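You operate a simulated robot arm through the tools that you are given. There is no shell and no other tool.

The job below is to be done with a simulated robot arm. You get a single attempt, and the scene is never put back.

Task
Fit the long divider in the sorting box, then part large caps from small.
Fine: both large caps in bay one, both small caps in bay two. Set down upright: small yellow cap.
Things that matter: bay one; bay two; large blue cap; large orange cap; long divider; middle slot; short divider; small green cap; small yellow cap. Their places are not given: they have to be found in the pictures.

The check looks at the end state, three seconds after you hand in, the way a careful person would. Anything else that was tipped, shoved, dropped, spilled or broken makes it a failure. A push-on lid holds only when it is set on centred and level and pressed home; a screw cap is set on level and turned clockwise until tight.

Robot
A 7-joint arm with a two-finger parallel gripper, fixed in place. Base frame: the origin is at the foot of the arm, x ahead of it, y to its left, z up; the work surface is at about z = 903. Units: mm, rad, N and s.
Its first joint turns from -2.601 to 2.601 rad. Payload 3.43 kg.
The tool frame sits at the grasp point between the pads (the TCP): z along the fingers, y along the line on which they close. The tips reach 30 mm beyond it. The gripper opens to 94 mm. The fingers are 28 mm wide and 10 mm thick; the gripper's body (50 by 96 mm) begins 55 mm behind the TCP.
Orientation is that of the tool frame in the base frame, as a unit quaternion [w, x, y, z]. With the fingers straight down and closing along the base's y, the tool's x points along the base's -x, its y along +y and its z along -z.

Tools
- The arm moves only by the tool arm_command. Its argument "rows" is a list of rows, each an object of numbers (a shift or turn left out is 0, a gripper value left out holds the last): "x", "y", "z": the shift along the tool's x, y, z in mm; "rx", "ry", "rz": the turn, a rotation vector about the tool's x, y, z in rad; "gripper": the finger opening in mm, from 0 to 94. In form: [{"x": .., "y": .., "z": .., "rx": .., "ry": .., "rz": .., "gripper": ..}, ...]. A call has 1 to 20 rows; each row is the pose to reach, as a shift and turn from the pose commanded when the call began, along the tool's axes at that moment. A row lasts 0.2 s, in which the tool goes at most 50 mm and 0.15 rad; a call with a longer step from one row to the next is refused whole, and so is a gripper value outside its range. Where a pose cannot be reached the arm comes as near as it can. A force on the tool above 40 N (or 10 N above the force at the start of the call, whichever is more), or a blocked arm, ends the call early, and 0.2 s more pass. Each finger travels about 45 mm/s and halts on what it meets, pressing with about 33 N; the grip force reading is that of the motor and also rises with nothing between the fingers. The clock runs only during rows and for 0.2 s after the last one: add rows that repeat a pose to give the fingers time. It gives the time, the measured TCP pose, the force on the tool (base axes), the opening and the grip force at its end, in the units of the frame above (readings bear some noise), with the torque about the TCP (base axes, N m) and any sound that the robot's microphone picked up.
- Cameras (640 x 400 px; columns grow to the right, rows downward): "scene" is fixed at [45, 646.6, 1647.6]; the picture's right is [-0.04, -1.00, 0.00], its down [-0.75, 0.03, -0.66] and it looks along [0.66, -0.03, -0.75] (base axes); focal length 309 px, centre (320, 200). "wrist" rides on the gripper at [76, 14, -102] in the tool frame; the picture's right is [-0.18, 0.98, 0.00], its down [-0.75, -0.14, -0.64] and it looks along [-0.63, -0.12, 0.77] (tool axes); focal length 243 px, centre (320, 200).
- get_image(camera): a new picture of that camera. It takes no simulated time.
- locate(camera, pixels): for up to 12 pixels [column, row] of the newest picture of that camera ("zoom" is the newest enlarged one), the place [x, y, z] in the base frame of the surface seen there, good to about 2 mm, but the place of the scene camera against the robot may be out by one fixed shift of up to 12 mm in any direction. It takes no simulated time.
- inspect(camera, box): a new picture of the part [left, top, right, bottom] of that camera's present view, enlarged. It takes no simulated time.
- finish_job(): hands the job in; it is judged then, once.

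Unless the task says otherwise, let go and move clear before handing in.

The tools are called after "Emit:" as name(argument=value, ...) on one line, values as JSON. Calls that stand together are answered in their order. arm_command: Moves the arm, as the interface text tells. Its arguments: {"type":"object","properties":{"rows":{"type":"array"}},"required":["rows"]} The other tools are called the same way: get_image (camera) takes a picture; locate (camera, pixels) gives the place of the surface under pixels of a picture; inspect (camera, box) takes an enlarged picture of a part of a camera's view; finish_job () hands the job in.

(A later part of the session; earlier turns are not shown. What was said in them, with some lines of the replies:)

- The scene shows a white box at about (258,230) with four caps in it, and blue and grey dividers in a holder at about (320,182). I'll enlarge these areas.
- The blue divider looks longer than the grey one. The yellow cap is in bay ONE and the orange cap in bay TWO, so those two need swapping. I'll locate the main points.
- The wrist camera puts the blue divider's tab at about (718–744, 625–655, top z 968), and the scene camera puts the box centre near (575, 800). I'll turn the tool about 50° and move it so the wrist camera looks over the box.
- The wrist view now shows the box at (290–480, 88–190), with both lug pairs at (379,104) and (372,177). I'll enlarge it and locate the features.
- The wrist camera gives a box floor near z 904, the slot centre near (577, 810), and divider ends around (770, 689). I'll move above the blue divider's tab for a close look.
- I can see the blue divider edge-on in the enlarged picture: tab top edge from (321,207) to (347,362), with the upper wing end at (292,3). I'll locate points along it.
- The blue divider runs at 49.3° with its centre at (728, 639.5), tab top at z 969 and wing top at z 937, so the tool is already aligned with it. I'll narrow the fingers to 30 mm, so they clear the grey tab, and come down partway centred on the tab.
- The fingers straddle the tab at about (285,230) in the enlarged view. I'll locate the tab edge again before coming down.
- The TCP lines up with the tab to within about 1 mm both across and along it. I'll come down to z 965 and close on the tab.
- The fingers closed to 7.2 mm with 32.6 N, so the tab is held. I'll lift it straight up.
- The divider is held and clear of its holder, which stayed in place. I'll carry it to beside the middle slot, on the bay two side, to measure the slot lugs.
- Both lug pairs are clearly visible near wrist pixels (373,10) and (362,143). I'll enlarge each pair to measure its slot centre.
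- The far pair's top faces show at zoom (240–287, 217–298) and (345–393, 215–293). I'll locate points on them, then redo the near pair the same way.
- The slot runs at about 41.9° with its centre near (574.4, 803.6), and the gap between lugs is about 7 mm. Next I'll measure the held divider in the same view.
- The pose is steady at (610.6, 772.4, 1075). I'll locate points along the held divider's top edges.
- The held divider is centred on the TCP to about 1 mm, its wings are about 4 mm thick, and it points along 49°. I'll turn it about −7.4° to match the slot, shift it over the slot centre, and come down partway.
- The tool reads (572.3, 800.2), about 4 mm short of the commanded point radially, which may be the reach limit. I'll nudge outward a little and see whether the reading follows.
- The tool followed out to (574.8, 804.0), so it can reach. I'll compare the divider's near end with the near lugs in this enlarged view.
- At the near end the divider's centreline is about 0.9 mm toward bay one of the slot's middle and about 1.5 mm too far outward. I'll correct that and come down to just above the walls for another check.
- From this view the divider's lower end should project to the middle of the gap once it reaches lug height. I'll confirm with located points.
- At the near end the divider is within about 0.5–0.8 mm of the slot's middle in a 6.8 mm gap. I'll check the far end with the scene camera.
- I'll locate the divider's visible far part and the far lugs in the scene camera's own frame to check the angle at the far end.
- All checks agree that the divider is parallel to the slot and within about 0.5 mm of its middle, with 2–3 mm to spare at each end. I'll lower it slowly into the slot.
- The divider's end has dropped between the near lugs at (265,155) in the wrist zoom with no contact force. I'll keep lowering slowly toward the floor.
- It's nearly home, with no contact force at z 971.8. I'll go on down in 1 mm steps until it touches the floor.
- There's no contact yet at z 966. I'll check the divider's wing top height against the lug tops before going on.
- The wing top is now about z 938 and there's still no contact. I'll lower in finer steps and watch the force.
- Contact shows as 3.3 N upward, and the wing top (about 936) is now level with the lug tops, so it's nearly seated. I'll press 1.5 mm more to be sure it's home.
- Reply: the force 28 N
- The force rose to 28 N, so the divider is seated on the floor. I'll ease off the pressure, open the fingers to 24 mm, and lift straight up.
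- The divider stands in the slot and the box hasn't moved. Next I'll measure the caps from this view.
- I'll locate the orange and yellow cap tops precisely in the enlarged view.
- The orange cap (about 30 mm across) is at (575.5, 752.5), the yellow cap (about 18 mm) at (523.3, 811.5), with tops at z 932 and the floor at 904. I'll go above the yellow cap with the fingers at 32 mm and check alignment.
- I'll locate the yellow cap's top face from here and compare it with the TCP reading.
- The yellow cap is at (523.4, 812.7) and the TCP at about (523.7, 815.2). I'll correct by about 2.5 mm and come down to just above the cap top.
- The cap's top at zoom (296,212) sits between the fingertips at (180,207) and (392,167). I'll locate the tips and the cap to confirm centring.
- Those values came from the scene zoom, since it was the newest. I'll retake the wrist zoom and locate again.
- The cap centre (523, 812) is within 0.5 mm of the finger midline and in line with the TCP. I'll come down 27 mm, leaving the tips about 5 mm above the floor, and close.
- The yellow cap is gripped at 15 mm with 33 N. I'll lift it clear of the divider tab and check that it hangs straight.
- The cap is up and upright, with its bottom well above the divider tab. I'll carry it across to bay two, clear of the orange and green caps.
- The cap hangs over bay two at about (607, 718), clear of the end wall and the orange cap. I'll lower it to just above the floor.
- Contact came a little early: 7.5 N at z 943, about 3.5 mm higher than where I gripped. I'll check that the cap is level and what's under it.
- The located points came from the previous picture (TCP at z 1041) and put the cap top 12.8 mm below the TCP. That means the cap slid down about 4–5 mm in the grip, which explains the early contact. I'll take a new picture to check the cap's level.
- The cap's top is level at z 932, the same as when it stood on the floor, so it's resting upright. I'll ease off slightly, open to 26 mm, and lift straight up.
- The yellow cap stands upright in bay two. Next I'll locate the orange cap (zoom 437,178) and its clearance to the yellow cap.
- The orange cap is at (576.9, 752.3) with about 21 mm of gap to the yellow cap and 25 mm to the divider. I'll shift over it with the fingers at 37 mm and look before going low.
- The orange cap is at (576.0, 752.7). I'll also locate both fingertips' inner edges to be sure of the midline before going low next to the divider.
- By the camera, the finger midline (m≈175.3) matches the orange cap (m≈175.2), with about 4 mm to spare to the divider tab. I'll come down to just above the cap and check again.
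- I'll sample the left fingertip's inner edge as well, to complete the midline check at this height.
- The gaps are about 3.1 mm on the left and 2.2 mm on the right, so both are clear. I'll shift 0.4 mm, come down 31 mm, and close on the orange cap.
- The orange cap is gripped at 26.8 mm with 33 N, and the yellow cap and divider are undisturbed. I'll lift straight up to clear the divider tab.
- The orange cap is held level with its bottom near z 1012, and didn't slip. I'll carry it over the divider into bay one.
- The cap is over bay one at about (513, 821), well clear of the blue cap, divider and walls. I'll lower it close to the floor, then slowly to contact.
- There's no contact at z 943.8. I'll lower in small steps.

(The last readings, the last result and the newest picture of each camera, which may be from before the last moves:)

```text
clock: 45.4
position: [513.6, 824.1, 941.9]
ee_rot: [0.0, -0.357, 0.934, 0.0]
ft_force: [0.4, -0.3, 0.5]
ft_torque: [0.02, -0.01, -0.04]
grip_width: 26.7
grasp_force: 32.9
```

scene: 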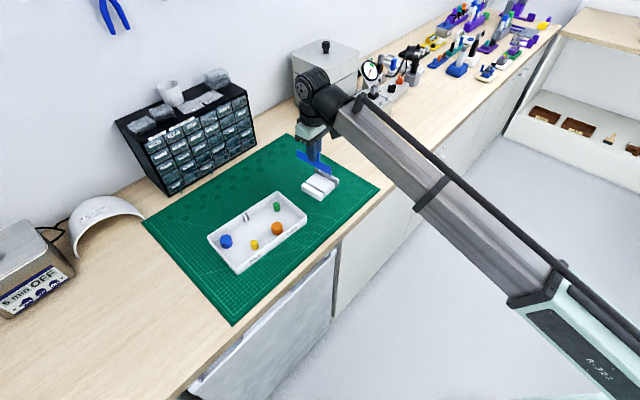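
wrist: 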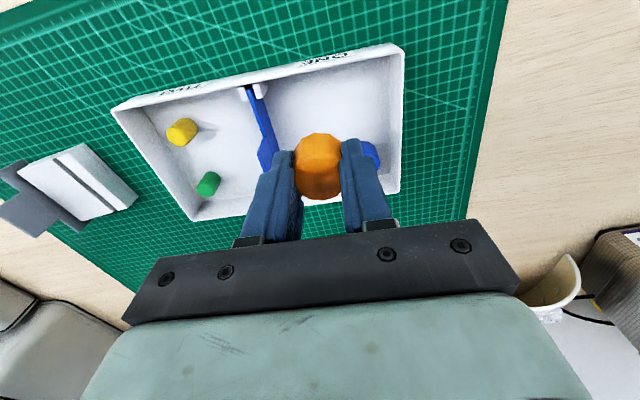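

Emit:
arm_command(rows=[{"z": 0.5}, {"z": 1.0}, {"z": 1.5}, {"z": 1.5}])

Emit:
inspect(camera="wrist", box=[220, 70, 440, 230])

Emit:
locate(camera="zoom", pixels=[[290, 230], [290, 260], [290, 290], [290, 310], [250, 250], [330, 245], [290, 170], [290, 190]])

```text
clock: 46.4
position: [513.7, 821.9, 939.9]
ee_rot: [0.0, -0.357, 0.934, 0.0]
ft_force: [0.3, 0.3, 0.2]
ft_torque: [0.0, 0.01, -0.01]
grip_width: 26.7
grasp_force: 32.8
```

```text
2.50 times, centred on (330, 150) of wrist
```

zoom: 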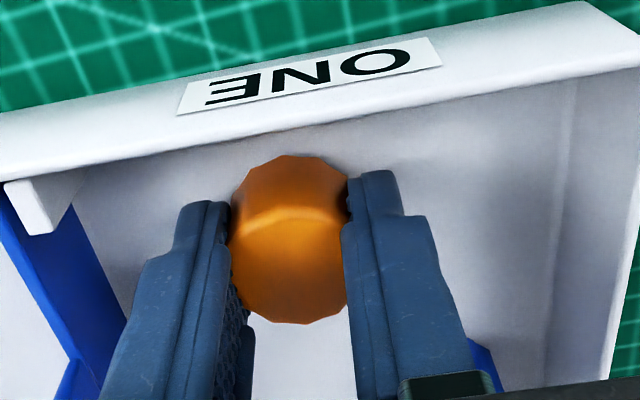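

```text
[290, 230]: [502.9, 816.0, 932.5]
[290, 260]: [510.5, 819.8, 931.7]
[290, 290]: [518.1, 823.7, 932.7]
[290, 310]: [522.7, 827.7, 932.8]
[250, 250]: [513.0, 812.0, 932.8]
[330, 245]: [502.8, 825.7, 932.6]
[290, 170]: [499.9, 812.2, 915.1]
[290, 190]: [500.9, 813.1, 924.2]
```

The cap top is at about z 932.5, within half a millimetre of standing height. I'll lower a little more to feel contact.

Emit:
arm_command(rows=[{"z": 0.4}, {"z": 0.8}, {"z": 1.2}, {"z": 1.2}])

```text
clock: 47.4
position: [513.8, 821.5, 938.8]
ee_rot: [0.0, -0.358, 0.934, 0.0]
ft_force: [-0.5, 0.8, 4.9]
ft_torque: [0.17, 0.05, 0.0]
grip_width: 27.0
grasp_force: 33.2
```

Contact shows as 4.9 N, so the cap stands on the floor. I'll open to 37 mm and lift straight up.

Emit:
arm_command(rows=[{"z": -0.2}, {"z": -0.2, "gripper": 32}, {"z": -0.2, "gripper": 37}, {"z": -0.2, "gripper": 37}, {"z": -0.2, "gripper": 37}, {"z": -12, "gripper": 37}, {"z": -30, "gripper": 37}, {"z": -60, "gripper": 37}, {"z": -100, "gripper": 37}, {"z": -145, "gripper": 37}, {"z": -190, "gripper": 37}, {"z": -190, "gripper": 37}])

Emit:
get_image(camera="wrist")

Emit:
inspect(camera="scene", box=[195, 180, 320, 280])

```text
clock: 50.0
position: [516.0, 819.7, 1132.3]
ee_rot: [-0.001, -0.358, 0.934, 0.001]
ft_force: [1.2, 0.8, -0.2]
ft_torque: [0.02, -0.02, -0.02]
grip_width: 37.1
grasp_force: 0.0
```

```text
taken
```

wrist: 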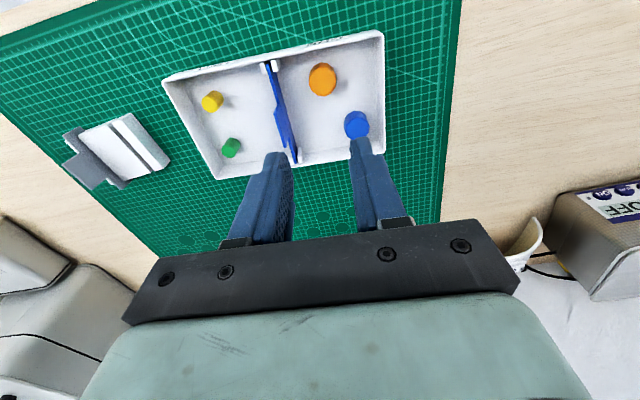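

```text
4.00 times, centred on (258, 230) of scene
```

zoom: 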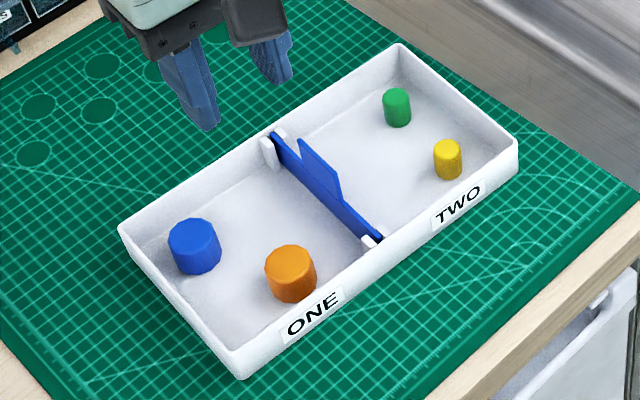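

Both large caps are in bay one, both small caps stand in bay two, and the divider is in the slot. I'll back the arm away and take a last careful look.

Emit:
arm_command(rows=[{"x": 20, "y": -20, "z": -10}, {"x": 40, "y": -50, "z": -20}, {"x": 60, "y": -85, "z": -30}, {"x": 70, "y": -120, "z": -40}, {"x": 75, "y": -150, "z": -40}, {"x": 75, "y": -150, "z": -40}])

Emit:
get_image(camera="scene")

Emit:
inspect(camera="scene", box=[240, 195, 300, 245])

Emit:
inspect(camera="scene", box=[280, 150, 360, 210])

Emit:
inspect(camera="wrist", box=[250, 30, 510, 190])

```text
clock: 51.4
position: [557.7, 657.6, 1170.6]
ee_rot: [0.0, -0.356, 0.934, 0.0]
ft_force: [-0.2, -0.2, -0.3]
ft_torque: [0.0, -0.02, 0.02]
grip_width: 36.9
grasp_force: 0.0
```

```text
taken
```

scene: 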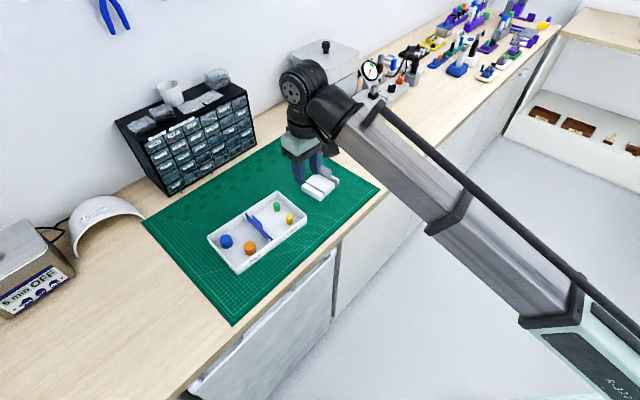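

```text
8.00 times, centred on (270, 220) of scene
```

zoom: 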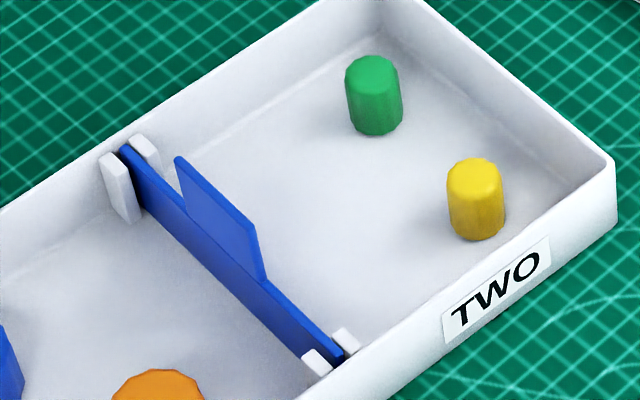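

```text
6.67 times, centred on (320, 180) of scene
```

zoom: 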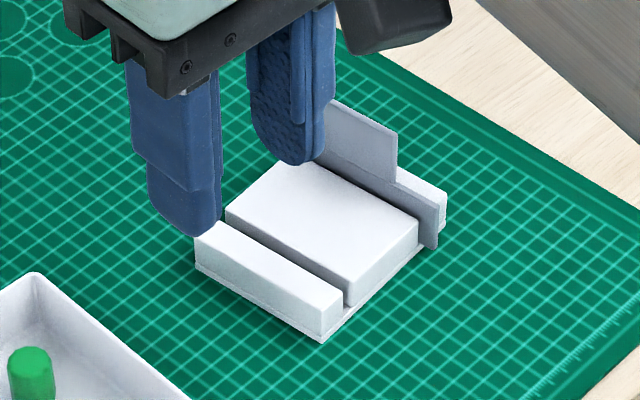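

```text
2.46 times, centred on (380, 110) of wrist
```

zoom: 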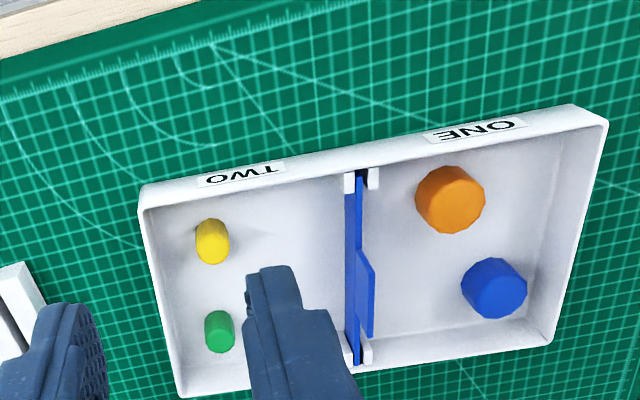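

The last pictures show the blue divider sitting between both lug pairs, at zoom (130,165) and (335,355), and level with them. Orange and blue are in bay ONE, yellow and green stand upright in bay TWO, the grey divider is still in its holder, and the arm is clear, so I'm handing in.

Emit:
finish_job()

```text
The job is handed in.
```

The job is handed in. The last pictures show everything where the task asked for it:

- **Divider:** the long blue divider is in the middle slot. I pressed it down until it met the floor, and its top edge is level with the lugs.
- **Bay one:** it holds both large caps, blue and orange. I moved the orange one across from bay two.
- **Bay two:** it holds both small caps, green and yellow. I moved the yellow one across, and it stands upright. It slid about 4–5 mm in the grip on the way but was level when I let go.
- **Everything else:** the box, the green and blue caps, and the short grey divider in its holder show no change from the first pictures. The arm was clear before I handed in.
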